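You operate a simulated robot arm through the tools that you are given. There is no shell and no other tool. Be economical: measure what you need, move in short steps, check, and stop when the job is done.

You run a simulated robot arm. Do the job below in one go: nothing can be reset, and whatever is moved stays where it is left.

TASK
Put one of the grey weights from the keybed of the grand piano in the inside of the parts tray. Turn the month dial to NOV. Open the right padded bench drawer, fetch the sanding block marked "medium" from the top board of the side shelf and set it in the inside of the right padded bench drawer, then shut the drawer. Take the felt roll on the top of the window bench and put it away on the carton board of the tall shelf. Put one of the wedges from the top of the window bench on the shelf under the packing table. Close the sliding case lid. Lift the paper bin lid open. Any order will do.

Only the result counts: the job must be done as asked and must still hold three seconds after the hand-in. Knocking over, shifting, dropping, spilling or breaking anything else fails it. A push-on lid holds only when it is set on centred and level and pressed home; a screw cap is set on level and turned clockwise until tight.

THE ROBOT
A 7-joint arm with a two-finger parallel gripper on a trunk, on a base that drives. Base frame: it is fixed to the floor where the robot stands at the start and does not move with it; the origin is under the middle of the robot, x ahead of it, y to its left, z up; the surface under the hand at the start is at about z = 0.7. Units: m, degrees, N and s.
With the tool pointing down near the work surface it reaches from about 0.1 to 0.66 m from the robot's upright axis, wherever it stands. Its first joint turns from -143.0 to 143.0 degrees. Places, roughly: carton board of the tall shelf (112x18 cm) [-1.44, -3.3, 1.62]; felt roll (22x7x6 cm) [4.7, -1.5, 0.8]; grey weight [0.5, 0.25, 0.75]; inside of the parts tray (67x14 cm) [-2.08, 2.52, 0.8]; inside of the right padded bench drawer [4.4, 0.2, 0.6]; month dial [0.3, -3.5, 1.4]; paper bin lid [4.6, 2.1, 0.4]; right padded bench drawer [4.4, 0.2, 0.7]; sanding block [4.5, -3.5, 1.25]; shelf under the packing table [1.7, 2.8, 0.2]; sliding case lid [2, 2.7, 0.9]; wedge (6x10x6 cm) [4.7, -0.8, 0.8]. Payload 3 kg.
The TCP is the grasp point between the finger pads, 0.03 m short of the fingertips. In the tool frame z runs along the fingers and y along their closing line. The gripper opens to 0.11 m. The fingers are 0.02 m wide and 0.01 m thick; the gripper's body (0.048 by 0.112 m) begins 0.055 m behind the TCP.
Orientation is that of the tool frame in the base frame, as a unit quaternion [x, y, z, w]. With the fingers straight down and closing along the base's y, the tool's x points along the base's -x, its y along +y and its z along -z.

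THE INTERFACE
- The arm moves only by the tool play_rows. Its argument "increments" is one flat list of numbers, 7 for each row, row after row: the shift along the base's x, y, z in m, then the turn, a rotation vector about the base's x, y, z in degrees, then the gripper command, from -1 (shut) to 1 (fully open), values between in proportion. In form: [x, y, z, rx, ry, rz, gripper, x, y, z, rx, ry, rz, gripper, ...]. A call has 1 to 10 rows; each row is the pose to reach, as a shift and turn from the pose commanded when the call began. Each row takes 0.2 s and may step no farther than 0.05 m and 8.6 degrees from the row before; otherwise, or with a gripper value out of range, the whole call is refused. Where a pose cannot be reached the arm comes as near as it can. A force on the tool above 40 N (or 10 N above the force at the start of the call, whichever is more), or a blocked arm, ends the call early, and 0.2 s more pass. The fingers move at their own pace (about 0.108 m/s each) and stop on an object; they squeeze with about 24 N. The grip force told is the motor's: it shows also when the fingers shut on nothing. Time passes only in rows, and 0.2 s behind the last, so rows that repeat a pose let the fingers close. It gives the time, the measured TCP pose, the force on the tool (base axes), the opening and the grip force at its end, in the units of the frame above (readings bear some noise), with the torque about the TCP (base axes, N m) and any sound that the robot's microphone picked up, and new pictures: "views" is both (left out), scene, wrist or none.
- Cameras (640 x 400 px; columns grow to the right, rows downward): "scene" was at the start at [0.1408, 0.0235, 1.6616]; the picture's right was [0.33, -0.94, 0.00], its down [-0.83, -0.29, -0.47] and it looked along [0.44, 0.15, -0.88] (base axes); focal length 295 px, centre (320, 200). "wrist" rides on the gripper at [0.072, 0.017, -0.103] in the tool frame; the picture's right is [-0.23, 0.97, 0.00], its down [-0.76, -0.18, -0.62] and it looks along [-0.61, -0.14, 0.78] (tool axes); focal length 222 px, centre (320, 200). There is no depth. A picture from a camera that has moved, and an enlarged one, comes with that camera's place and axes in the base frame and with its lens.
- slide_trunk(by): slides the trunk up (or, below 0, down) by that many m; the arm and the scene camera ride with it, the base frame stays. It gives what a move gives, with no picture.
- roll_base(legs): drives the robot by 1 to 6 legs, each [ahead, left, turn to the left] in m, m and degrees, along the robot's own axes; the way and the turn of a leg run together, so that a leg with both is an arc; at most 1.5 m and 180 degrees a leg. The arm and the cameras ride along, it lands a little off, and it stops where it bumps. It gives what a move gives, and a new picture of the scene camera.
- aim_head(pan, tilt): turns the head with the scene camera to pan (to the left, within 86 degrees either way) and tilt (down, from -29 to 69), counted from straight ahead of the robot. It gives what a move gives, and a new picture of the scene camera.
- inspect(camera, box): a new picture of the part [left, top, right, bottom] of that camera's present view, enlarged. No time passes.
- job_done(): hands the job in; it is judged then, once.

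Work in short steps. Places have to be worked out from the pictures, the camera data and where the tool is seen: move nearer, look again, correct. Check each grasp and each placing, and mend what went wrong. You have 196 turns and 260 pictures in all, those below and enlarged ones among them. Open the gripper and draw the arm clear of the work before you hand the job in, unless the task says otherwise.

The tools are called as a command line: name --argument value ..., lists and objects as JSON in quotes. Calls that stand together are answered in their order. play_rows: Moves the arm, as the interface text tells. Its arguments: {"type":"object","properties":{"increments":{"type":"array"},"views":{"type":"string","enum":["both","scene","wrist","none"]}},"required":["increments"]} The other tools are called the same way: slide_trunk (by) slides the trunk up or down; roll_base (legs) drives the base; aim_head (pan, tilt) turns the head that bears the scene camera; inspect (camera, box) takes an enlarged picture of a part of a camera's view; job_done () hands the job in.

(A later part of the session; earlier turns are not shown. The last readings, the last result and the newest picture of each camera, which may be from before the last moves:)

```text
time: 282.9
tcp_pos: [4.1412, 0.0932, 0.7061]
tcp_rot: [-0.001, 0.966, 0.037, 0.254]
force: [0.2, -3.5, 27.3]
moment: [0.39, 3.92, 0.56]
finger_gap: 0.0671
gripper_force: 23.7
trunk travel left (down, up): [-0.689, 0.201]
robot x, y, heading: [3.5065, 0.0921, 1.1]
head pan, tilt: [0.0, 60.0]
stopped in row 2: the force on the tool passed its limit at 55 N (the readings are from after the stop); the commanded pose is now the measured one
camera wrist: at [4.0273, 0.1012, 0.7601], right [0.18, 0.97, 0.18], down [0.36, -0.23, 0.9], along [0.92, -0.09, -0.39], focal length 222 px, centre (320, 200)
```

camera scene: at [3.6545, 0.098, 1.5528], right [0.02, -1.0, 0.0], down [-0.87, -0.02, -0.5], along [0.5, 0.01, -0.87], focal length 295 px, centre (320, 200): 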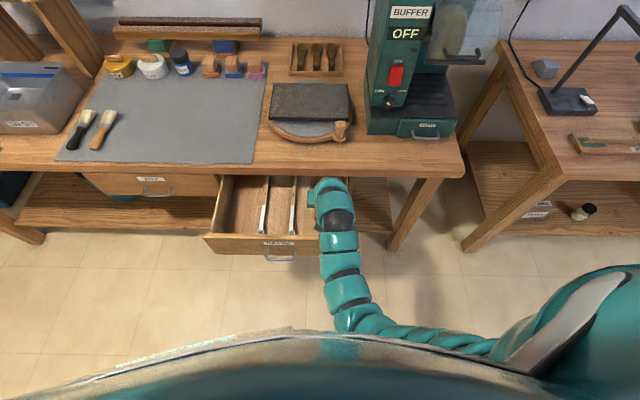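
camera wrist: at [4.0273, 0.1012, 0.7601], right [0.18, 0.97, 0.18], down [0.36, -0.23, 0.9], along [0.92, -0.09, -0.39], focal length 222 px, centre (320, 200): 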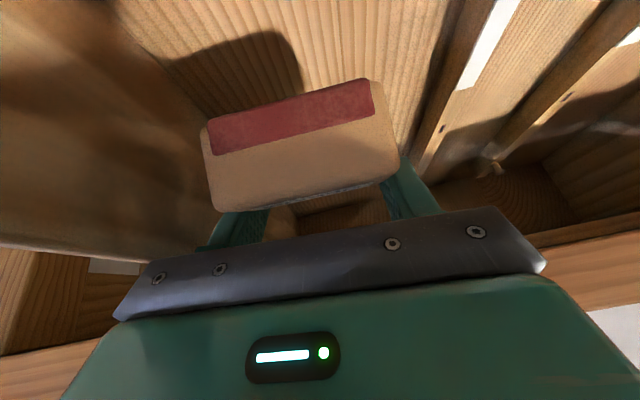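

The moment shows the hand's rear was resting on the drawer's front panel (contact ~0.14 m behind the TCP), not the block. I raise, pitch back to 20°, move deeper to x≈4.155 and lower again.

play_rows --increments '[0, 0, 0.02, 0, 4, 0, -1, 0.006, 0, 0.03, 0, 10, 0, -1, 0.014, 0, 0.03, 0, 10, 0, -1, 0.014, 0, 0.01, 0, 10, 0, -1, 0.014, 0, -0.005, 0, 10, 0, -1, 0.014, 0, -0.012, 0, 10, 0, -1, 0.014, 0, -0.018, 0, 10, 0, -1, 0.014, 0, -0.024, 0, 10, 0, -1, 0.014, 0, -0.03, 0, 10, 0, -1, 0.014, 0, -0.036, 0, 10, 0, -1]' --views "wrist"

```text
time: 285.1
tcp_pos: [4.1534, 0.092, 0.6671]
tcp_rot: [0.0, 0.985, 0.037, 0.166]
force: [0.1, 0.3, -0.2]
moment: [0.0, -0.02, 0.02]
finger_gap: 0.0672
gripper_force: 24.2
trunk travel left (down, up): [-0.689, 0.201]
robot x, y, heading: [3.5047, 0.0936, 0.8]
head pan, tilt: [0.0, 60.0]
camera wrist: at [4.0513, 0.1013, 0.7401], right [0.2, 0.97, 0.14], down [0.52, -0.23, 0.82], along [0.83, -0.09, -0.55], focal length 222 px, centre (320, 200)
```

wrist: 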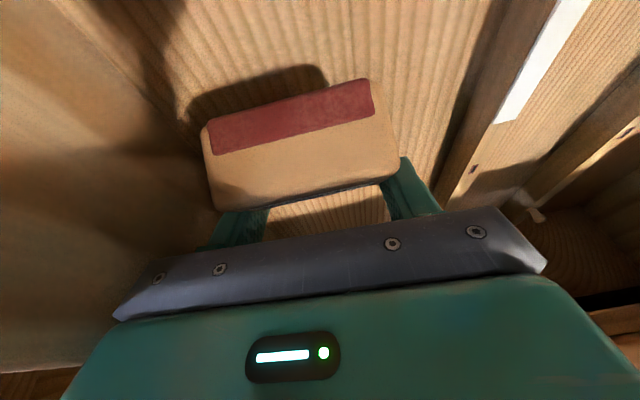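

Clear now at z 0.667. I keep lowering gently to contact.

play_rows --increments '[0, 0, -0.005, 0, 0, 0, -1, 0, 0, -0.01, 0, 0, 0, -1, 0, 0, -0.015, 0, 0, 0, -1, 0, 0, -0.02, 0, 0, 0, -1, 0, 0, -0.025, 0, 0, 0, -1, 0, 0, -0.03, 0, 0, 0, -1, 0, 0, -0.035, 0, 0, 0, -1, 0, 0, -0.04, 0, 0, 0, -1]' --views "wrist"

```text
time: 285.7
tcp_pos: [4.1612, 0.0926, 0.6637]
tcp_rot: [-0.001, 0.983, 0.038, 0.177]
force: [1.8, -0.6, 23.3]
moment: [-0.93, -0.12, 0.15]
finger_gap: 0.0671
gripper_force: 24.2
trunk travel left (down, up): [-0.689, 0.201]
robot x, y, heading: [3.5075, 0.092, 1.1]
head pan, tilt: [0.0, 60.0]
stopped in row 3: the force on the tool passed its limit at 45 N (the readings are from after the stop); the commanded pose is now the measured one
camera wrist: at [4.0574, 0.1012, 0.7349], right [0.2, 0.97, 0.15], down [0.5, -0.23, 0.83], along [0.84, -0.09, -0.53], focal length 222 px, centre (320, 200)
```

wrist: 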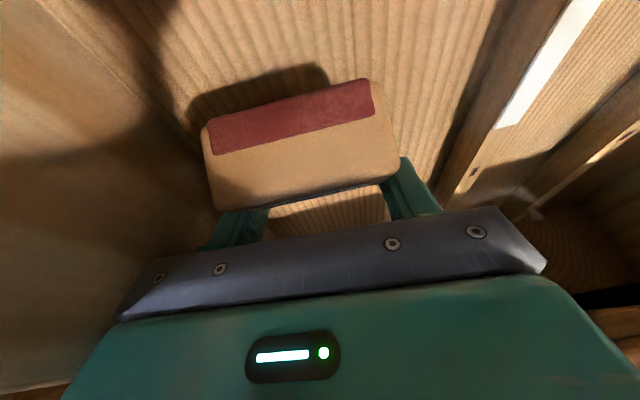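

Contact is now at the block itself (floor ≈0.607). I raise slightly, pitch −16° to level the block more, and touch down again.

play_rows --increments '[0, 0, 0.008, 0, 0, 0, -1, 0, 0, 0.014, 0, -4, 0, -1, 0, 0, 0.016, 0, -8, 0, -1, 0, 0, 0.016, 0, -12, 0, -1, 0, 0, 0.016, 0, -16, 0, -1, 0, 0, 0.01, 0, -16, 0, -1, 0, 0, 0.005, 0, -16, 0, -1, 0, 0, 0.0, 0, -16, 0, -1, 0, 0, -0.005, 0, -16, 0, -1]' --views "wrist"

```text
time: 287.7
tcp_pos: [4.1613, 0.0924, 0.6625]
tcp_rot: [-0.005, 0.949, 0.037, 0.314]
force: [1.4, 2.7, 34.3]
moment: [-1.19, -0.49, 0.04]
finger_gap: 0.0672
gripper_force: 24.2
trunk travel left (down, up): [-0.689, 0.201]
robot x, y, heading: [3.5076, 0.0925, 1.3]
head pan, tilt: [0.0, 60.0]
camera wrist: at [4.0406, 0.1016, 0.701], right [0.15, 0.97, 0.2], down [0.25, -0.23, 0.94], along [0.96, -0.09, -0.27], focal length 222 px, centre (320, 200)
```

wrist: 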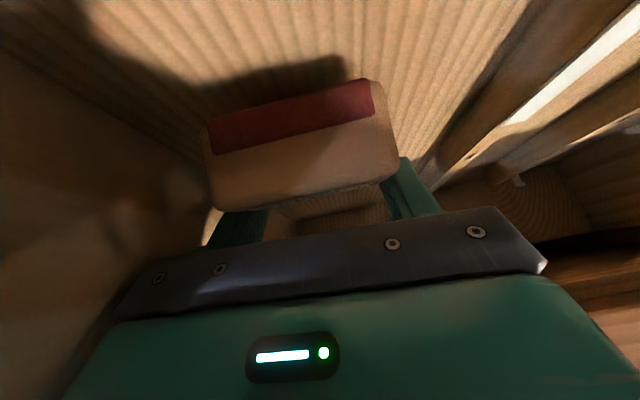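

Touching with only ~13° of tilt. I open, let it settle, and rise straight up with slight retreat.

play_rows --increments '[0, 0, 0.003, 0, 0, 0, -0.1, 0, 0, 0.003, 0, 0, 0, 0.4, 0, 0, 0.003, 0, 0, 0, 0.55, 0, 0, 0.03, 0, 3, 0, 0.55, -0.005, 0, 0.06, 0, 8, 0, 0.55, -0.01, 0, 0.09, 0, 14, 0, 0.55, -0.02, 0, 0.12, 0, 16, 0, 0.55, -0.05, 0, 0.15, 0, 16, 0, 0.55, -0.09, 0, 0.17, 0, 16, 0, 0.55]' --views "both"

```text
time: 288.6
tcp_pos: [4.1622, 0.0979, 0.6617]
tcp_rot: [-0.007, 0.949, 0.041, 0.314]
force: [2.4, 6.5, 17.2]
moment: [-0.56, -0.25, 0.21]
finger_gap: 0.0811
gripper_force: 0.0
trunk travel left (down, up): [-0.689, 0.201]
robot x, y, heading: [3.5068, 0.0923, 1.3]
head pan, tilt: [0.0, 60.0]
stopped in row 4: the force on the tool passed its limit at 45 N (the readings are from after the stop); the commanded pose is now the measured one
camera scene: at [3.6538, 0.0985, 1.5524], right [0.02, -1.0, 0.0], down [-0.87, -0.02, -0.5], along [0.5, 0.01, -0.87], focal length 295 px, centre (320, 200)
camera wrist: at [4.0413, 0.1051, 0.7022], right [0.15, 0.97, 0.21], down [0.25, -0.24, 0.94], along [0.96, -0.09, -0.28], focal length 222 px, centre (320, 200)
```

scene: 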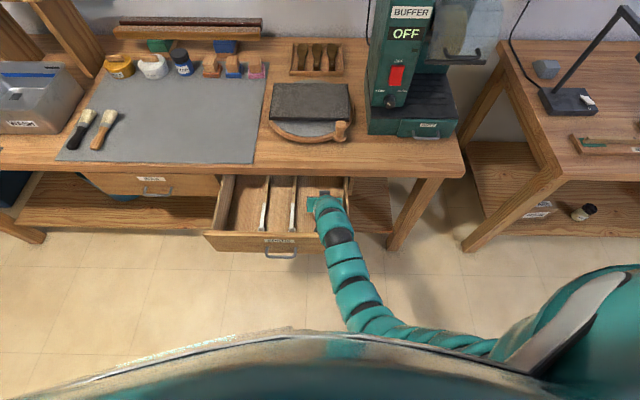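
wrist: 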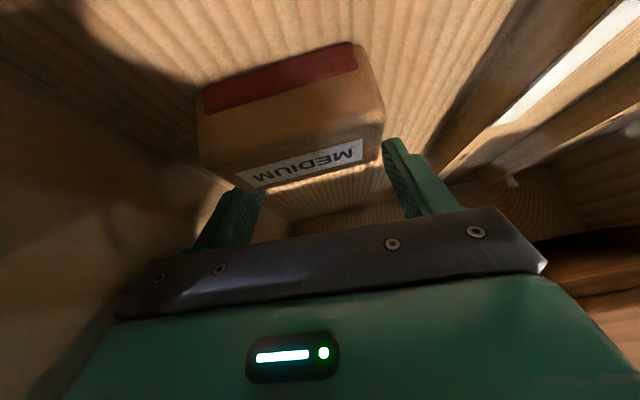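

The block is released (label seen) but my −y finger seems to press something. I narrow the opening slightly and rise.

play_rows --increments '[0, -0.002, 0.001, 0, 0, 0, 0.38, 0, -0.002, 0.002, 0, 0, 0, 0.38, 0, -0.002, 0.01, 0, 0, 0, 0.38, 0, -0.002, 0.025, 0, 0, 0, 0.38, 0, -0.002, 0.045, 0, 0, 0, 0.38, -0.005, -0.002, 0.075, 0, 5, 0, 0.38, -0.01, -0.002, 0.11, 0, 10, 0, 0.38]' --views "both"

```text
time: 290.2
tcp_pos: [4.1492, 0.0952, 0.7723]
tcp_rot: [-0.003, 0.973, 0.04, 0.226]
force: [-0.6, 0.4, -0.2]
moment: [0.0, 0.0, -0.02]
finger_gap: 0.0759
gripper_force: 0.1
trunk travel left (down, up): [-0.689, 0.201]
robot x, y, heading: [3.5082, 0.0922, 1.1]
head pan, tilt: [0.0, 60.0]
camera scene: at [3.6543, 0.0985, 1.5528], right [0.02, -1.0, 0.0], down [-0.87, -0.02, -0.5], along [0.5, 0.01, -0.87], focal length 295 px, centre (320, 200)
camera wrist: at [4.0394, 0.1025, 0.8316], right [0.18, 0.97, 0.17], down [0.42, -0.24, 0.88], along [0.89, -0.09, -0.45], focal length 222 px, centre (320, 200)
```

scene: 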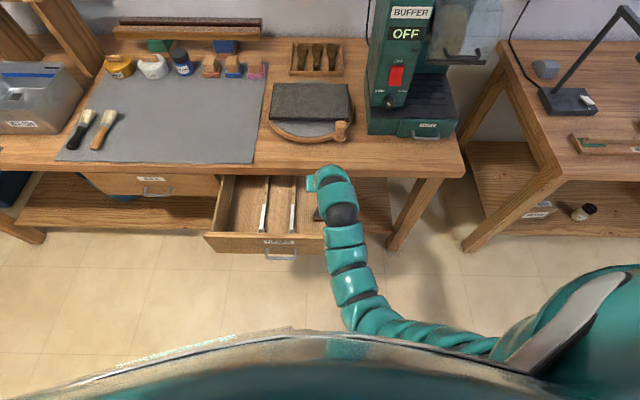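
wrist: 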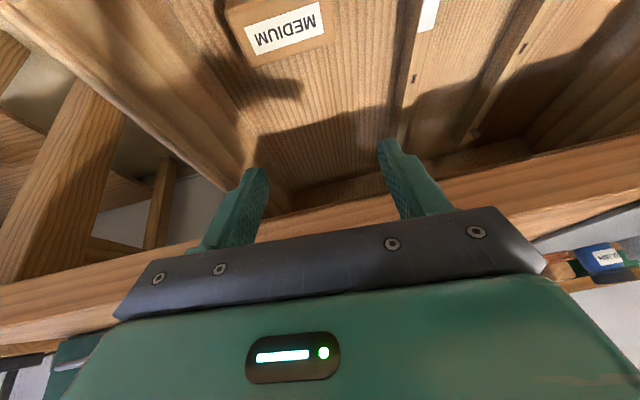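

MEDIUM lies flat in the drawer. I lift out, go back in front of the drawer with closed vertical fingers to push it shut.

play_rows --increments '[-0.03, 0.015, 0.03, 0, 4, 0, -0.5, -0.065, 0.03, 0.05, 0, 8, 0, -1, -0.105, 0.05, 0.06, 0, 12, 0, -1, -0.145, 0.07, 0.07, 0, 16, 0, -1, -0.185, 0.09, 0.08, 0, 20, 0, -1, -0.225, 0.11, 0.08, 0, 24, 0, -1, -0.265, 0.125, 0.08, 0, 26, 0, -1, -0.3, 0.132, 0.08, 0, 26, 0, -1]' --views "wrist"

```text
time: 292.0
tcp_pos: [3.849, 0.2258, 0.8488]
tcp_rot: [0.007, 0.999, 0.04, 0.001]
force: [-0.4, 0.0, 0.4]
moment: [-0.01, 0.03, 0.02]
finger_gap: 0.0
gripper_force: 24.0
trunk travel left (down, up): [-0.689, 0.201]
robot x, y, heading: [3.5084, 0.0939, 1.1]
head pan, tilt: [0.0, 60.0]
camera wrist: at [3.7767, 0.2342, 0.9511], right [0.24, 0.97, 0.08], down [0.76, -0.24, 0.61], along [0.61, -0.09, -0.79], focal length 222 px, centre (320, 200)
```

wrist: 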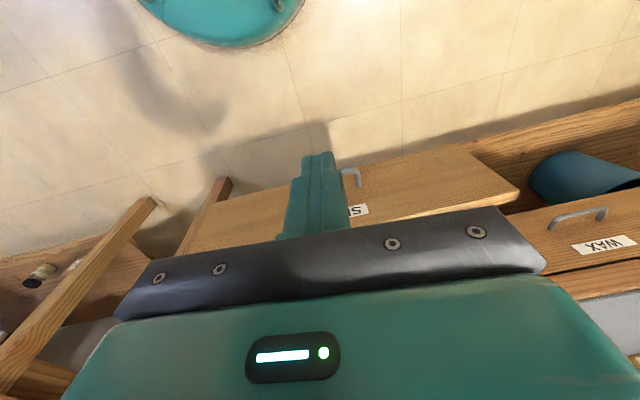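

slide_trunk --by -0.142

roll_base --legs '[[0.2, 0, 0]]'

```text
time: 293.6
tcp_pos: [3.8494, 0.227, 0.706]
tcp_rot: [0.005, 0.999, 0.039, 0.001]
force: [-0.4, -0.9, 0.1]
moment: [-0.01, 0.01, 0.05]
finger_gap: 0.0001
gripper_force: 23.7
trunk travel left (down, up): [-0.547, 0.343]
robot x, y, heading: [3.5075, 0.0975, 1.1]
head pan, tilt: [0.0, 60.0]
```

```text
time: 295.2
tcp_pos: [4.0495, 0.2308, 0.7055]
tcp_rot: [0.006, 0.999, 0.039, 0.001]
force: [-0.5, 0.3, 0.7]
moment: [0.01, 0.0, 0.0]
finger_gap: 0.0
gripper_force: 23.9
trunk travel left (down, up): [-0.547, 0.343]
robot x, y, heading: [3.7056, 0.1006, 1.3]
head pan, tilt: [0.0, 60.0]
camera scene: at [3.8538, 0.1024, 1.4107], right [0.02, -1.0, 0.0], down [-0.87, -0.02, -0.5], along [0.5, 0.01, -0.87], focal length 295 px, centre (320, 200)
```

scene: 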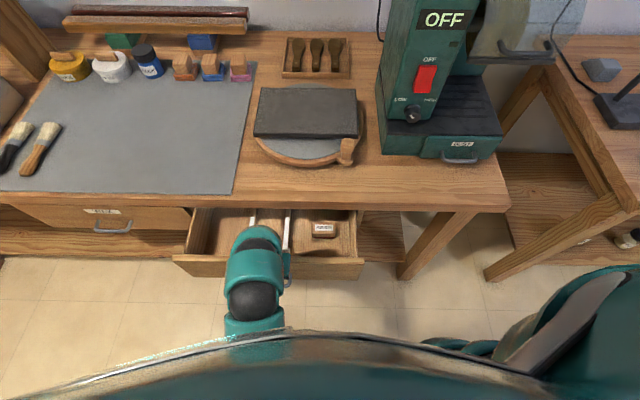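

The drawer is going in with the block lying flat. I keep pushing.

roll_base --legs '[[0.09, 0, 0]]'

roll_base --legs '[[0.02, 0, 0]]'

```text
time: 296.3
tcp_pos: [4.1396, 0.2323, 0.7054]
tcp_rot: [0.007, 0.999, 0.039, 0.001]
force: [-0.7, -0.4, -0.2]
moment: [0.02, 0.0, 0.0]
finger_gap: 0.0001
gripper_force: 23.8
trunk travel left (down, up): [-0.547, 0.343]
robot x, y, heading: [3.7971, 0.0986, 1.0]
head pan, tilt: [0.0, 60.0]
camera scene: at [3.9443, 0.1039, 1.4107], right [0.02, -1.0, 0.0], down [-0.87, -0.02, -0.5], along [0.5, 0.01, -0.87], focal length 295 px, centre (320, 200)
```

scene: 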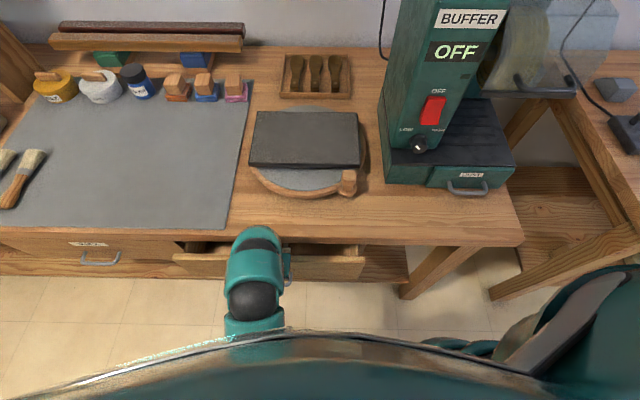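

```text
time: 297.2
tcp_pos: [4.1549, 0.2323, 0.7071]
tcp_rot: [0.006, 0.999, 0.039, -0.003]
force: [-0.1, 0.2, -0.2]
moment: [0.03, 0.01, 0.04]
finger_gap: 0.0002
gripper_force: 24.3
trunk travel left (down, up): [-0.547, 0.343]
robot x, y, heading: [3.8144, 0.1027, 1.2]
head pan, tilt: [0.0, 60.0]
stopped in leg 1: the force on the tool passed its limit at 77 N (the readings are from after the stop); the commanded pose is now the measured one
camera scene: at [3.962, 0.1043, 1.4108], right [0.02, -1.0, 0.0], down [-0.87, -0.02, -0.5], along [0.5, 0.01, -0.87], focal length 295 px, centre (320, 200)
```

scene: 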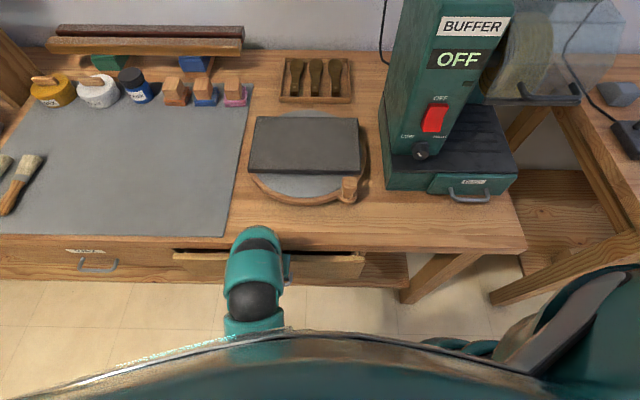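

inspect --camera "wrist" --box '[0, 0, 640, 400]'

inspect --camera "scene" --box '[140, 200, 400, 320]'

```text
1.00 times, centred on (320, 200) of wrist (not enlarged: the box is as wide or as high as the picture)
camera zoom: at [4.0837, 0.2405, 0.8095], right [0.24, 0.97, 0.08], down [0.76, -0.23, 0.6], along [0.6, -0.09, -0.79], focal length 222 px, centre (320, 200)
```

zoom: 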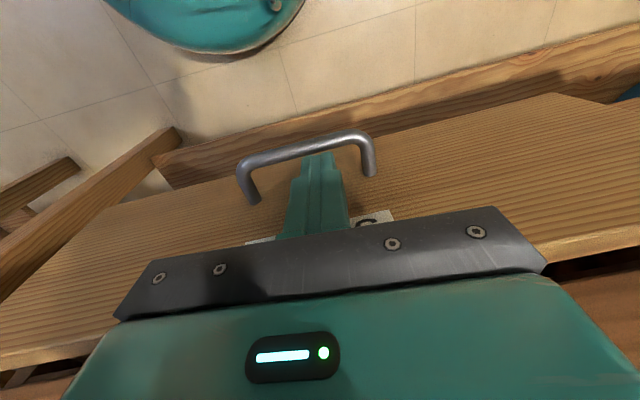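

```text
2.46 times, centred on (270, 260) of scene
camera zoom: at [3.962, 0.1043, 1.4108], right [0.02, -1.0, 0.0], down [-0.87, -0.02, -0.5], along [0.5, 0.01, -0.87], focal length 726 px, centre (443, 52)
```

zoom: 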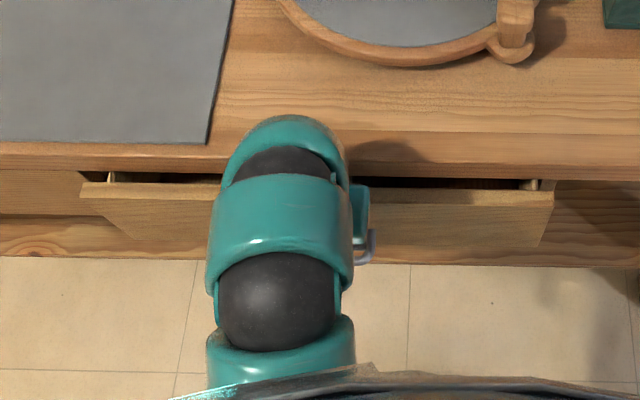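

My closed fingers slipped into the handle loop and push the panel directly, but the hand's body is stopped by the tabletop edge. I lift out, pitch forward 35° and push with the fingertips.

play_rows --increments '[-0.003, 0, 0.03, 0, 0, 0, -1, -0.005, 0, 0.065, 0, 0, 0, -1, -0.02, 0, 0.1, 0, 0, 0, -1, -0.05, 0, 0.11, 0, -8, 0, -1, -0.08, 0, 0.11, 0, -16, 0, -1, -0.09, 0, 0.11, 0, -24, 0, -1, -0.1, 0, 0.11, 0, -32, 0, -1, -0.1, 0, 0.1, 0, -38, 0, -1]' --views "none"

play_rows --increments '[0, 0, -0.03, 0, 0, 0, -1, 0, 0, -0.065, 0, 0, 0, -1]' --views "wrist"

```text
time: 299.1
tcp_pos: [4.1293, 0.2511, 0.8392]
tcp_rot: [0.121, 0.942, 0.059, 0.308]
force: [-0.1, 0.9, 0.1]
moment: [-0.05, -0.02, -0.03]
finger_gap: 0.0001
gripper_force: 24.3
out of reach, approached as far as the arm can: row 2, 3, 4, 5, 6, 7, 8
trunk travel left (down, up): [-0.547, 0.343]
robot x, y, heading: [3.8142, 0.0971, 0.9]
head pan, tilt: [0.0, 60.0]
stopped in row 8: the arm was blocked; the commanded pose is now the measured one
```

```text
time: 299.7
tcp_pos: [4.1266, 0.2515, 0.7729]
tcp_rot: [0.114, 0.943, 0.056, 0.308]
force: [0.1, -0.2, -0.5]
moment: [0.01, -0.01, -0.01]
finger_gap: 0.0002
gripper_force: 24.4
trunk travel left (down, up): [-0.547, 0.343]
robot x, y, heading: [3.8113, 0.1017, 0.9]
head pan, tilt: [0.0, 60.0]
camera wrist: at [4.0114, 0.2812, 0.8175], right [0.36, 0.89, 0.3], down [0.2, -0.38, 0.9], along [0.91, -0.26, -0.31], focal length 222 px, centre (320, 200)
```

wrist: 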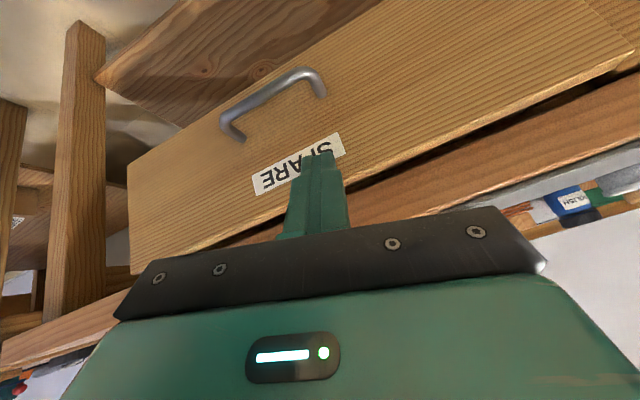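

The tool is pitched now. I lower the tips to z≈0.71 and push forward with the base.

play_rows --increments '[0, -0.015, -0.02, 0, 0, 0, -1, 0, -0.02, -0.038, 0, 0, 0, -1]' --views "none"

roll_base --legs '[[0.055, 0, 0]]'

inspect --camera "wrist" --box '[0, 0, 640, 400]'

```text
time: 300.3
tcp_pos: [4.121, 0.2333, 0.7373]
tcp_rot: [0.117, 0.942, 0.058, 0.311]
force: [-1.0, -0.7, 0.1]
moment: [-0.03, 0.03, -0.02]
finger_gap: 0.0
gripper_force: 23.8
trunk travel left (down, up): [-0.547, 0.343]
robot x, y, heading: [3.8146, 0.1004, 1.2]
head pan, tilt: [0.0, 60.0]
```

```text
time: 301.2
tcp_pos: [4.1748, 0.2337, 0.738]
tcp_rot: [0.117, 0.941, 0.058, 0.311]
force: [-7.8, -2.4, -3.9]
moment: [-0.05, 0.26, 0.03]
finger_gap: 0.0
gripper_force: 24.4
trunk travel left (down, up): [-0.547, 0.343]
robot x, y, heading: [3.8738, 0.1028, 1.2]
head pan, tilt: [0.0, 60.0]
camera scene: at [4.0158, 0.1053, 1.4108], right [0.02, -1.0, 0.0], down [-0.87, -0.02, -0.5], along [0.5, 0.01, -0.87], focal length 295 px, centre (320, 200)
```

scene: 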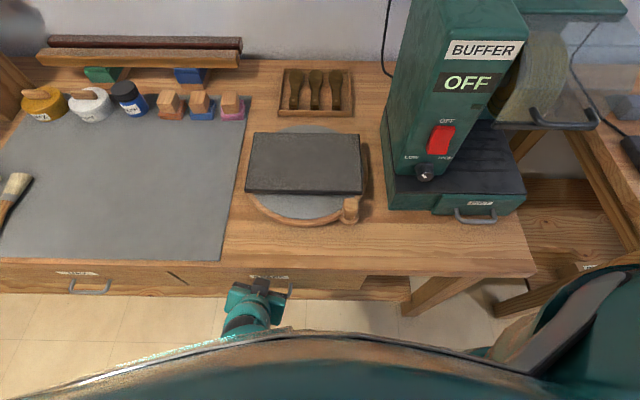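

```text
1.00 times, centred on (320, 200) of wrist (not enlarged: the box is as wide or as high as the picture)
camera zoom: at [4.0612, 0.263, 0.781], right [0.36, 0.88, 0.31], down [0.19, -0.39, 0.9], along [0.92, -0.26, -0.3], focal length 222 px, centre (320, 200)
```

zoom: 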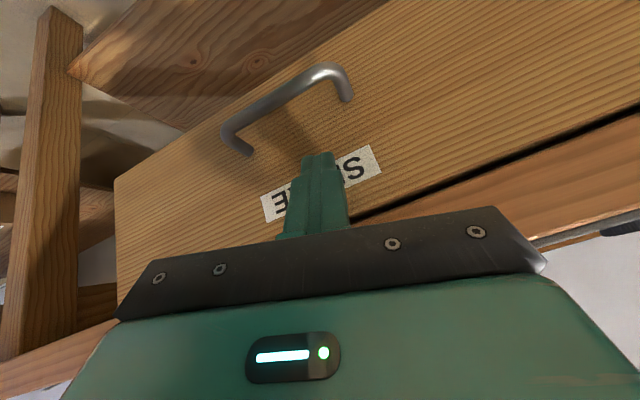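

Nearly shut. I push a little more until it stops.

roll_base --legs '[[0.02, 0, 0]]'

inspect --camera "scene" --box '[0, 230, 440, 330]'

```text
time: 301.9
tcp_pos: [4.1769, 0.2347, 0.7365]
tcp_rot: [0.114, 0.943, 0.057, 0.306]
force: [-14.4, -5.4, 12.3]
moment: [-0.01, -0.07, -0.02]
finger_gap: 0.0002
gripper_force: 24.6
trunk travel left (down, up): [-0.547, 0.343]
robot x, y, heading: [3.8779, 0.1014, 1.1]
head pan, tilt: [0.0, 60.0]
stopped in leg 1: the force on the tool passed its limit at 117 N (the readings are from after the stop); the commanded pose is now the measured one
camera scene: at [4.0194, 0.1043, 1.411], right [0.02, -1.0, 0.0], down [-0.86, -0.02, -0.5], along [0.5, 0.01, -0.87], focal length 295 px, centre (320, 200)
```

scene: 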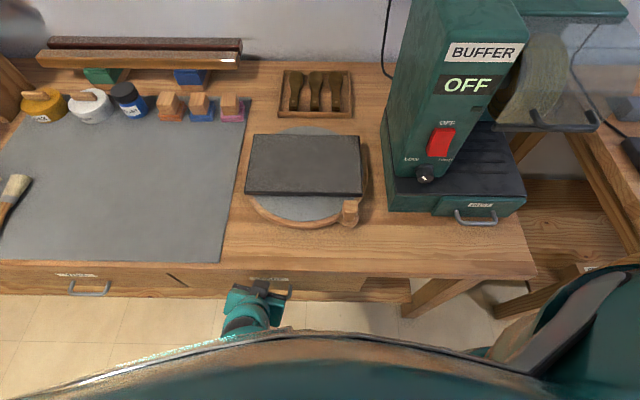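

```text
1.45 times, centred on (220, 280) of scene
camera zoom: at [4.0194, 0.1043, 1.411], right [0.02, -1.0, 0.0], down [-0.86, -0.02, -0.5], along [0.5, 0.01, -0.87], focal length 429 px, centre (466, 84)
```

zoom: 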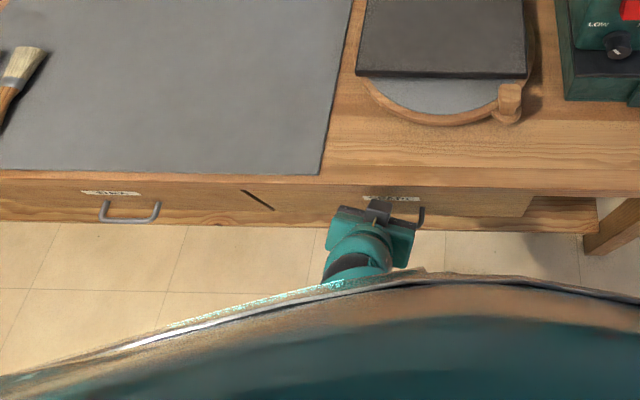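

The drawer is shut flush. I back away, level the tool and go to the window bench for the wedge.

roll_base --legs '[[-0.3, 0, -1.1]]'

slide_trunk --by 0.3

roll_base --legs '[[0, -1.0, 0]]'

aim_head --pan 0 --tilt 40

```text
time: 304.0
tcp_pos: [3.8795, 0.2245, 0.7356]
tcp_rot: [0.128, 0.942, 0.053, 0.306]
force: [-0.2, -0.5, 0.0]
moment: [0.03, -0.03, 0.0]
finger_gap: 0.0
gripper_force: 23.8
trunk travel left (down, up): [-0.547, 0.343]
robot x, y, heading: [3.5755, 0.0981, -0.5]
head pan, tilt: [0.0, 60.0]
camera scene: at [3.7191, 0.0998, 1.4109], right [-0.01, -1.0, 0.0], down [-0.87, 0.01, -0.5], along [0.5, 0.0, -0.87], focal length 295 px, centre (320, 200)
```

scene: 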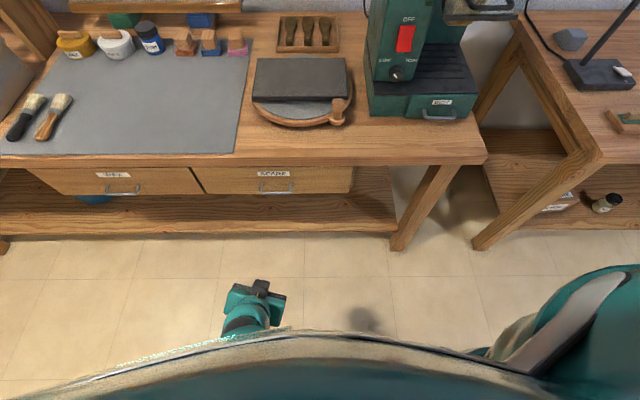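

```text
time: 307.0
tcp_pos: [3.88, 0.2246, 1.036]
tcp_rot: [0.129, 0.942, 0.053, 0.306]
force: [0.4, -0.1, -0.7]
moment: [-0.01, 0.01, -0.03]
finger_gap: 0.0002
gripper_force: 23.9
trunk travel left (down, up): [-0.847, 0.043]
robot x, y, heading: [3.5711, 0.1023, -0.8]
head pan, tilt: [0.0, 60.0]
```

```text
time: 312.2
tcp_pos: [3.8735, -0.786, 1.037]
tcp_rot: [0.124, 0.943, 0.054, 0.306]
force: [-0.2, -0.1, -0.6]
moment: [0.03, 0.0, -0.01]
finger_gap: 0.0
gripper_force: 24.5
trunk travel left (down, up): [-0.847, 0.043]
robot x, y, heading: [3.5679, -0.9136, 0.1]
head pan, tilt: [0.0, 60.0]
camera scene: at [3.7148, -0.9121, 1.7108], right [0.0, -1.0, 0.0], down [-0.87, 0.0, -0.5], along [0.5, 0.0, -0.87], focal length 295 px, centre (320, 200)
```

scene: 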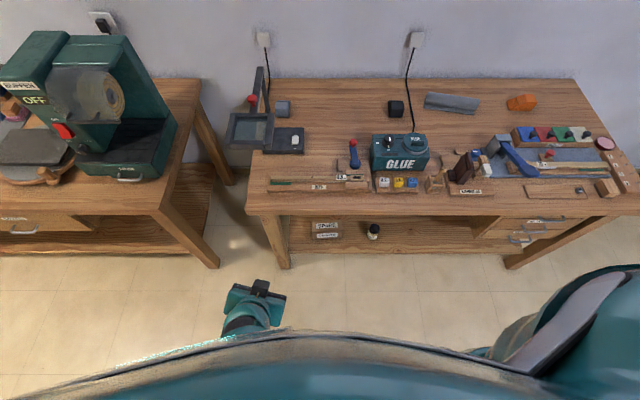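

```text
time: 313.1
tcp_pos: [3.8729, -0.7837, 1.0354]
tcp_rot: [0.123, 0.943, 0.055, 0.306]
force: [-0.3, -0.8, 0.1]
moment: [0.02, 0.0, 0.01]
finger_gap: 0.0
gripper_force: 23.4
trunk travel left (down, up): [-0.847, 0.043]
robot x, y, heading: [3.5674, -0.9157, -0.1]
head pan, tilt: [0.0, 40.0]
camera scene: at [3.7331, -0.9117, 1.7375], right [0.0, -1.0, 0.0], down [-0.64, 0.0, -0.77], along [0.77, 0.0, -0.64], focal length 295 px, centre (320, 200)
```

scene: 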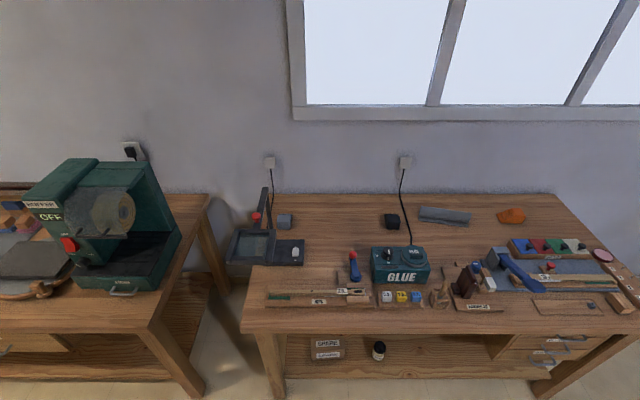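

inspect --camera "scene" --box '[220, 170, 560, 320]'

inspect --camera "scene" --box '[255, 195, 325, 240]'

```text
1.88 times, centred on (390, 245) of scene
camera zoom: at [3.7331, -0.9117, 1.7375], right [0.0, -1.0, 0.0], down [-0.64, 0.0, -0.77], along [0.77, 0.0, -0.64], focal length 555 px, centre (188, 115)
```

zoom: 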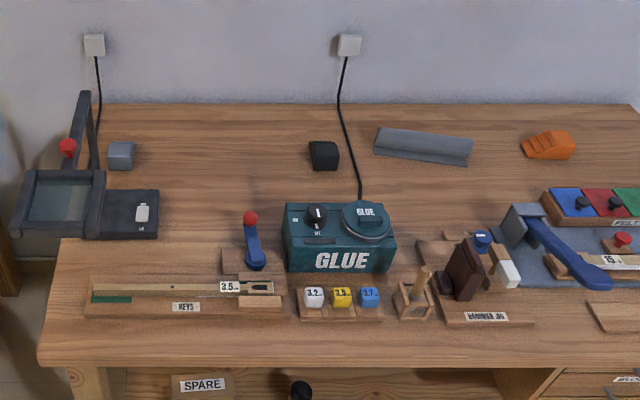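

```text
8.89 times, centred on (290, 218) of scene
camera zoom: at [3.7331, -0.9117, 1.7375], right [0.0, -1.0, 0.0], down [-0.64, 0.0, -0.77], along [0.77, 0.0, -0.64], focal length 2621 px, centre (587, 44)
```

zoom: 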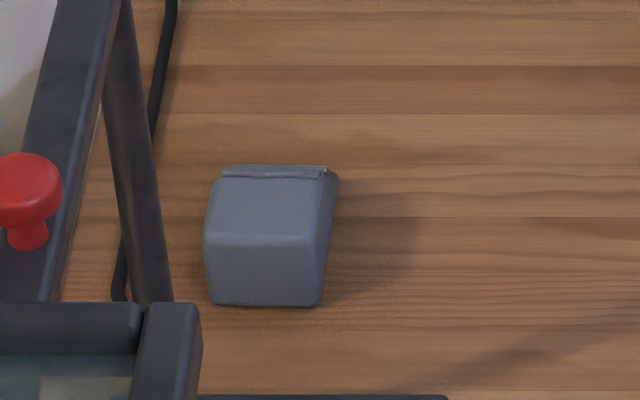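

inspect --camera "scene" --box '[365, 195, 435, 245]'

inspect --camera "scene" --box '[480, 195, 550, 240]'

```text
8.00 times, centred on (400, 220) of scene
camera zoom: at [3.7331, -0.9117, 1.7375], right [0.0, -1.0, 0.0], down [-0.64, 0.0, -0.77], along [0.77, 0.0, -0.64], focal length 2359 px, centre (-320, 40)
```

zoom: 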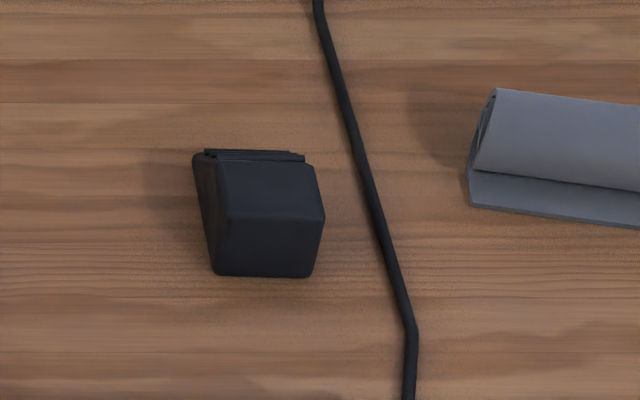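

```text
8.89 times, centred on (515, 218) of scene
camera zoom: at [3.7331, -0.9117, 1.7375], right [0.0, -1.0, 0.0], down [-0.64, 0.0, -0.77], along [0.77, 0.0, -0.64], focal length 2621 px, centre (-1413, 44)
```

zoom: 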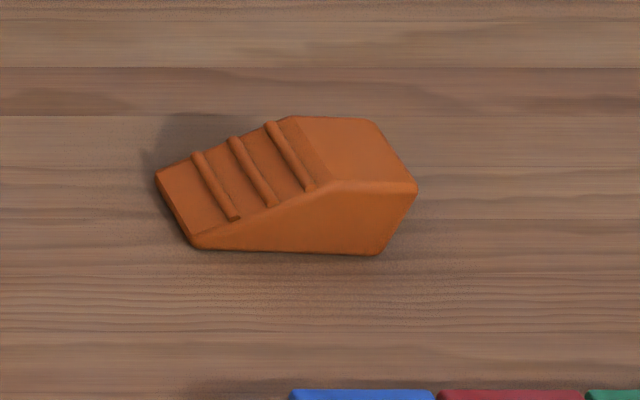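

All three (grey, black, orange) are wedges; the orange one at ≈[4.716, −1.78] stands free and can be taken from the bench's south end. I drive around there facing +y.

roll_base --legs '[[-0.05, -1.4, 0], [0, -0.25, 0], [0, 0, 90]]'

aim_head --pan -45 --tilt 35

```text
time: 325.2
tcp_pos: [3.3913, -2.2505, 1.0366]
tcp_rot: [-0.575, 0.757, 0.254, 0.179]
force: [-0.9, 0.0, 0.2]
moment: [-0.03, -0.04, -0.02]
finger_gap: 0.0
gripper_force: 24.3
trunk travel left (down, up): [-0.847, 0.043]
robot x, y, heading: [3.5143, -2.5617, 89.5]
head pan, tilt: [0.0, 40.0]
camera scene: at [3.518, -2.3901, 1.7376], right [1.0, -0.01, 0.0], down [-0.01, -0.64, -0.77], along [0.01, 0.77, -0.64], focal length 295 px, centre (320, 200)
```

scene: 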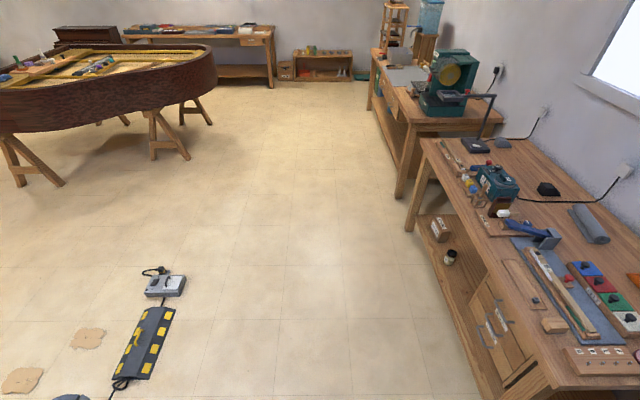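

```text
time: 326.4
tcp_pos: [3.3899, -2.2514, 1.0381]
tcp_rot: [-0.575, 0.757, 0.254, 0.181]
force: [0.0, 0.4, -0.6]
moment: [-0.04, -0.01, 0.04]
finger_gap: 0.0
gripper_force: 24.3
trunk travel left (down, up): [-0.847, 0.043]
robot x, y, heading: [3.517, -2.5581, 89.7]
head pan, tilt: [-45.0, 35.0]
camera scene: at [3.5801, -2.4135, 1.7451], right [0.7, -0.71, 0.0], down [-0.41, -0.4, -0.82], along [0.58, 0.57, -0.57], focal length 295 px, centre (320, 200)
```

scene: 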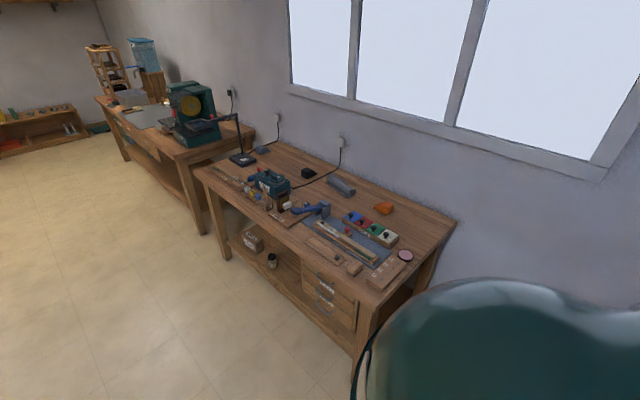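

The bench's south end is at y≈−2.09. I slide east to x≈4.6.

roll_base --legs '[[0, -1.08, 0]]'

aim_head --pan 0 --tilt 45

```text
time: 331.8
tcp_pos: [4.4589, -2.2663, 1.038]
tcp_rot: [-0.571, 0.76, 0.253, 0.181]
force: [0.0, 0.2, -0.5]
moment: [0.0, -0.02, -0.03]
finger_gap: 0.0
gripper_force: 22.9
trunk travel left (down, up): [-0.847, 0.043]
robot x, y, heading: [4.5823, -2.5767, 88.7]
head pan, tilt: [-45.0, 35.0]
camera scene: at [4.647, -2.4316, 1.7451], right [0.69, -0.72, 0.0], down [-0.41, -0.4, -0.82], along [0.59, 0.57, -0.57], focal length 295 px, centre (320, 200)
```

scene: 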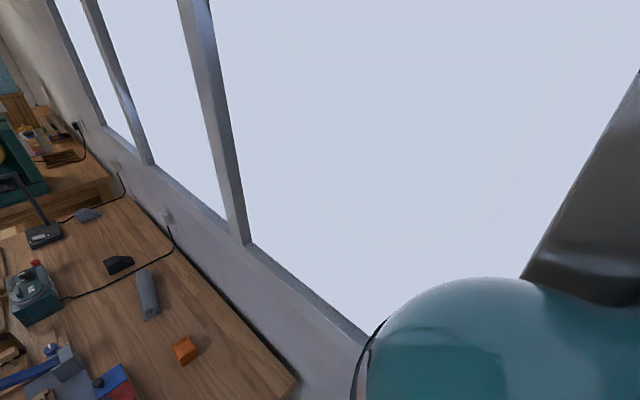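

```text
time: 333.0
tcp_pos: [4.4589, -2.2671, 1.0357]
tcp_rot: [-0.57, 0.761, 0.252, 0.181]
force: [-0.5, -0.4, 0.3]
moment: [0.04, 0.01, -0.02]
finger_gap: 0.0
gripper_force: 24.1
trunk travel left (down, up): [-0.847, 0.043]
robot x, y, heading: [4.5824, -2.5707, 88.7]
head pan, tilt: [0.0, 45.0]
camera scene: at [4.5847, -2.4112, 1.7303], right [1.0, -0.02, 0.0], down [-0.02, -0.71, -0.71], along [0.02, 0.71, -0.71], focal length 295 px, centre (320, 200)
```

scene: 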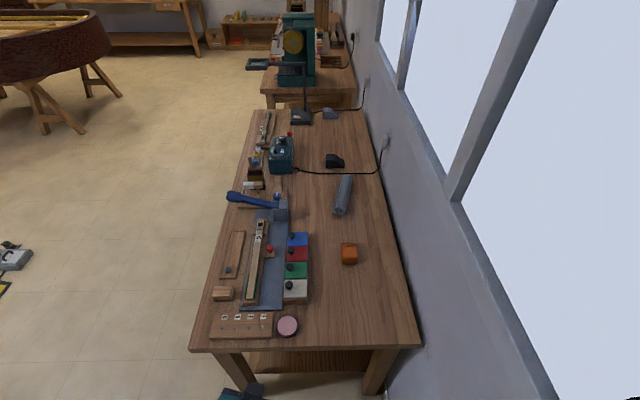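

Good view: orange wedge at ≈[4.708, −1.785], thick end toward me. I move forward 0.16, square up the tool (pitch 48°, closing along x) and extend over the bench.

roll_base --legs '[[0.16, 0, 1.3]]'

play_rows --increments '[0.03, 0.03, 0.02, 4, -3.9, 3.9, 0, 0.06, 0.06, 0.03, 8, -7.8, 7.9, 0, 0.09, 0.09, 0.04, 11.9, -11.6, 11.8, 0, 0.12, 0.12, 0.05, 11.9, -11.6, 11.8, 0.3, 0.15, 0.15, 0.05, 11.9, -11.6, 11.8, 0.5, 0.18, 0.18, 0.05, 11.9, -11.6, 11.8, 0.5, 0.21, 0.2, 0.05, 11.9, -11.6, 11.8, 0.5, 0.24, 0.22, 0.05, 11.9, -11.6, 11.8, 0.5]' --views "both"

```text
time: 334.4
tcp_pos: [4.4536, -2.1085, 1.0358]
tcp_rot: [-0.579, 0.754, 0.255, 0.177]
force: [0.4, -0.2, -1.3]
moment: [0.01, -0.01, -0.02]
finger_gap: 0.0001
gripper_force: 24.1
trunk travel left (down, up): [-0.847, 0.043]
robot x, y, heading: [4.5795, -2.4145, 90.0]
head pan, tilt: [0.0, 45.0]
camera scene: at [4.5823, -2.2486, 1.7301], right [1.0, 0.0, 0.0], down [0.0, -0.71, -0.71], along [0.0, 0.71, -0.71], focal length 295 px, centre (320, 200)
```

scene: 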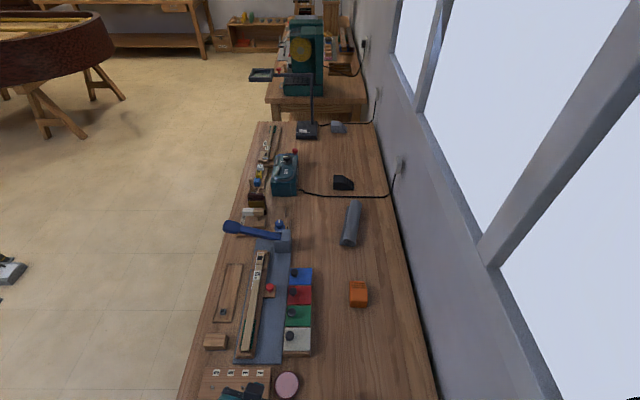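

```text
time: 336.2
tcp_pos: [4.5783, -1.8924, 1.0502]
tcp_rot: [0.655, -0.638, -0.288, -0.284]
force: [-0.4, 0.0, -0.1]
moment: [0.0, -0.02, -0.01]
finger_gap: 0.0826
gripper_force: 0.1
out of reach, approached as far as the arm can: row 1, 2, 3, 4, 5, 6, 7, 8
trunk travel left (down, up): [-0.847, 0.043]
robot x, y, heading: [4.5807, -2.4164, 89.9]
head pan, tilt: [0.0, 45.0]
camera scene: at [4.5822, -2.2497, 1.7303], right [1.0, 0.0, 0.0], down [0.0, -0.71, -0.71], along [0.0, 0.71, -0.71], focal length 295 px, centre (320, 200)
camera wrist: at [4.5651, -2.0195, 1.0643], right [-0.98, 0.13, 0.16], down [0.17, 0.05, 0.98], along [0.12, 0.99, -0.08], focal length 222 px, centre (320, 200)
```

scene: 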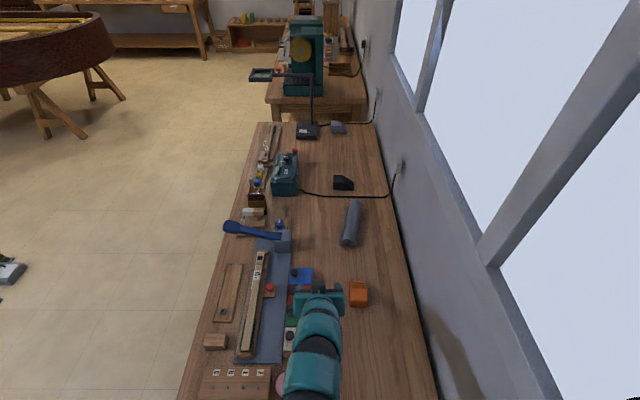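
wrist: 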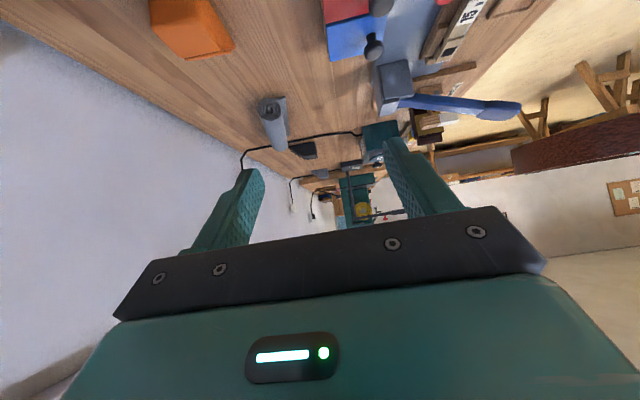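

Pose is right. I lower the trunk 0.13 and shift the hand over toward the wedge (x 4.71).

slide_trunk --by -0.13

play_rows --increments '[0.04, 0, 0, 0, 0, 0, 0.5, 0.08, 0, 0, 0, 0, 0, 0.5, 0.12, 0.01, 0, 0, 0, 0, 0.5, 0.132, 0.02, 0, 0, 0, 0, 0.5]' --views "wrist"

```text
time: 337.8
tcp_pos: [4.579, -1.8927, 0.9195]
tcp_rot: [0.655, -0.638, -0.288, -0.285]
force: [0.5, -0.4, 0.4]
moment: [0.03, -0.01, 0.0]
finger_gap: 0.0826
gripper_force: 0.1
trunk travel left (down, up): [-0.717, 0.173]
robot x, y, heading: [4.5781, -2.4156, 90.4]
head pan, tilt: [0.0, 45.0]
```

```text
time: 338.8
tcp_pos: [4.7, -1.8434, 0.8993]
tcp_rot: [0.655, -0.638, -0.288, -0.286]
force: [-0.5, 0.8, -0.2]
moment: [0.0, 0.03, -0.04]
finger_gap: 0.0827
gripper_force: 0.0
out of reach, approached as far as the arm can: row 1, 2, 3, 4
trunk travel left (down, up): [-0.717, 0.173]
robot x, y, heading: [4.5838, -2.4155, 90.2]
head pan, tilt: [0.0, 45.0]
camera wrist: at [4.6865, -1.9709, 0.9131], right [-0.98, 0.13, 0.16], down [0.17, 0.05, 0.98], along [0.12, 0.99, -0.07], focal length 222 px, centre (320, 200)
```

wrist: 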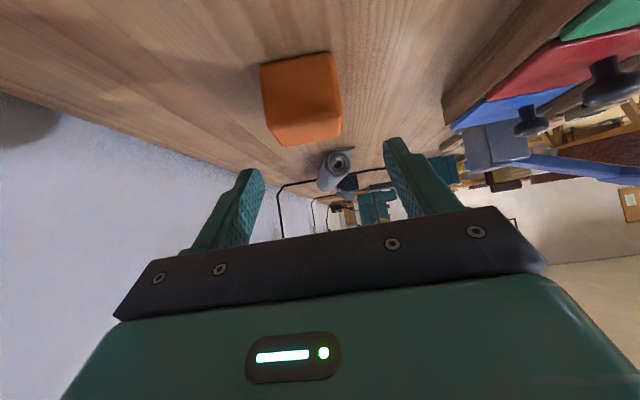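

Front face of the wedge: x 4.7075, y −1.807, z 0.8235. I move in with fingers either side, then close.

play_rows --increments '[0.004, 0.01, -0.025, 0, 0, 0, 0.5, 0.008, 0.025, -0.05, 0, 0, 0, 0.5, 0.008, 0.04, -0.062, 0, 0, 0, 0.5, 0.008, 0.055, -0.068, 0, 0, 0, 0.5, 0.008, 0.055, -0.068, 0, 0, 0, 0, 0.008, 0.055, -0.068, 0, 0, 0, -0.5, 0.008, 0.055, -0.068, 0, 0, 0, -1, 0.008, 0.055, -0.068, 0, 0, 0, -1]' --views "wrist"

```text
time: 340.6
tcp_pos: [4.7089, -1.787, 0.8306]
tcp_rot: [0.655, -0.638, -0.288, -0.285]
force: [1.5, -0.5, 1.0]
moment: [0.15, -0.08, -0.12]
finger_gap: 0.056
gripper_force: 24.5
trunk travel left (down, up): [-0.717, 0.173]
robot x, y, heading: [4.5808, -2.413, 90.4]
head pan, tilt: [0.0, 45.0]
camera wrist: at [4.6945, -1.9152, 0.8447], right [-0.98, 0.13, 0.16], down [0.17, 0.05, 0.98], along [0.12, 0.99, -0.07], focal length 222 px, centre (320, 200)
```

wrist: 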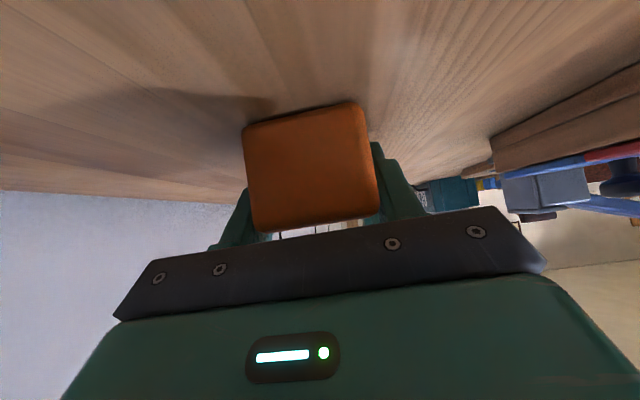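

Wedge gripped (56 mm). I lift it and drive to the packing table, keeping clear of the piano and the floor items.

slide_trunk --by 0.16

roll_base --legs '[[-0.12, 0, 0], [0, 1.15, 0], [1.45, 0, 0], [1.45, 0, 0], [1.4, 0, 0], [0, 1.2, 0]]'

```text
time: 342.4
tcp_pos: [4.7084, -1.7867, 0.9913]
tcp_rot: [0.654, -0.638, -0.288, -0.285]
force: [-0.2, 0.6, -2.2]
moment: [0.01, -0.01, -0.02]
finger_gap: 0.056
gripper_force: 24.2
trunk travel left (down, up): [-0.877, 0.013]
robot x, y, heading: [4.5796, -2.4143, 90.3]
head pan, tilt: [0.0, 45.0]
```

```text
time: 374.7
tcp_pos: [2.3045, 2.309, 0.9914]
tcp_rot: [0.661, -0.632, -0.291, -0.282]
force: [0.2, 0.1, -1.9]
moment: [-0.05, -0.03, 0.0]
finger_gap: 0.0558
gripper_force: 24.1
trunk travel left (down, up): [-0.877, 0.013]
robot x, y, heading: [2.1942, 1.6811, 91.3]
head pan, tilt: [0.0, 45.0]
camera scene: at [2.1877, 1.8436, 1.7603], right [1.0, 0.02, 0.0], down [0.01, -0.71, -0.71], along [-0.01, 0.71, -0.71], focal length 295 px, centre (320, 200)
```

scene: 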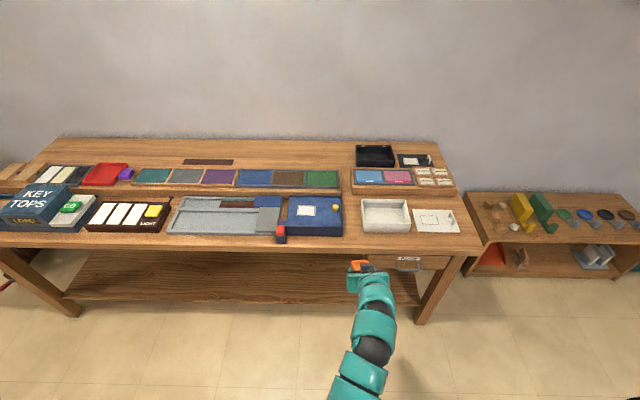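

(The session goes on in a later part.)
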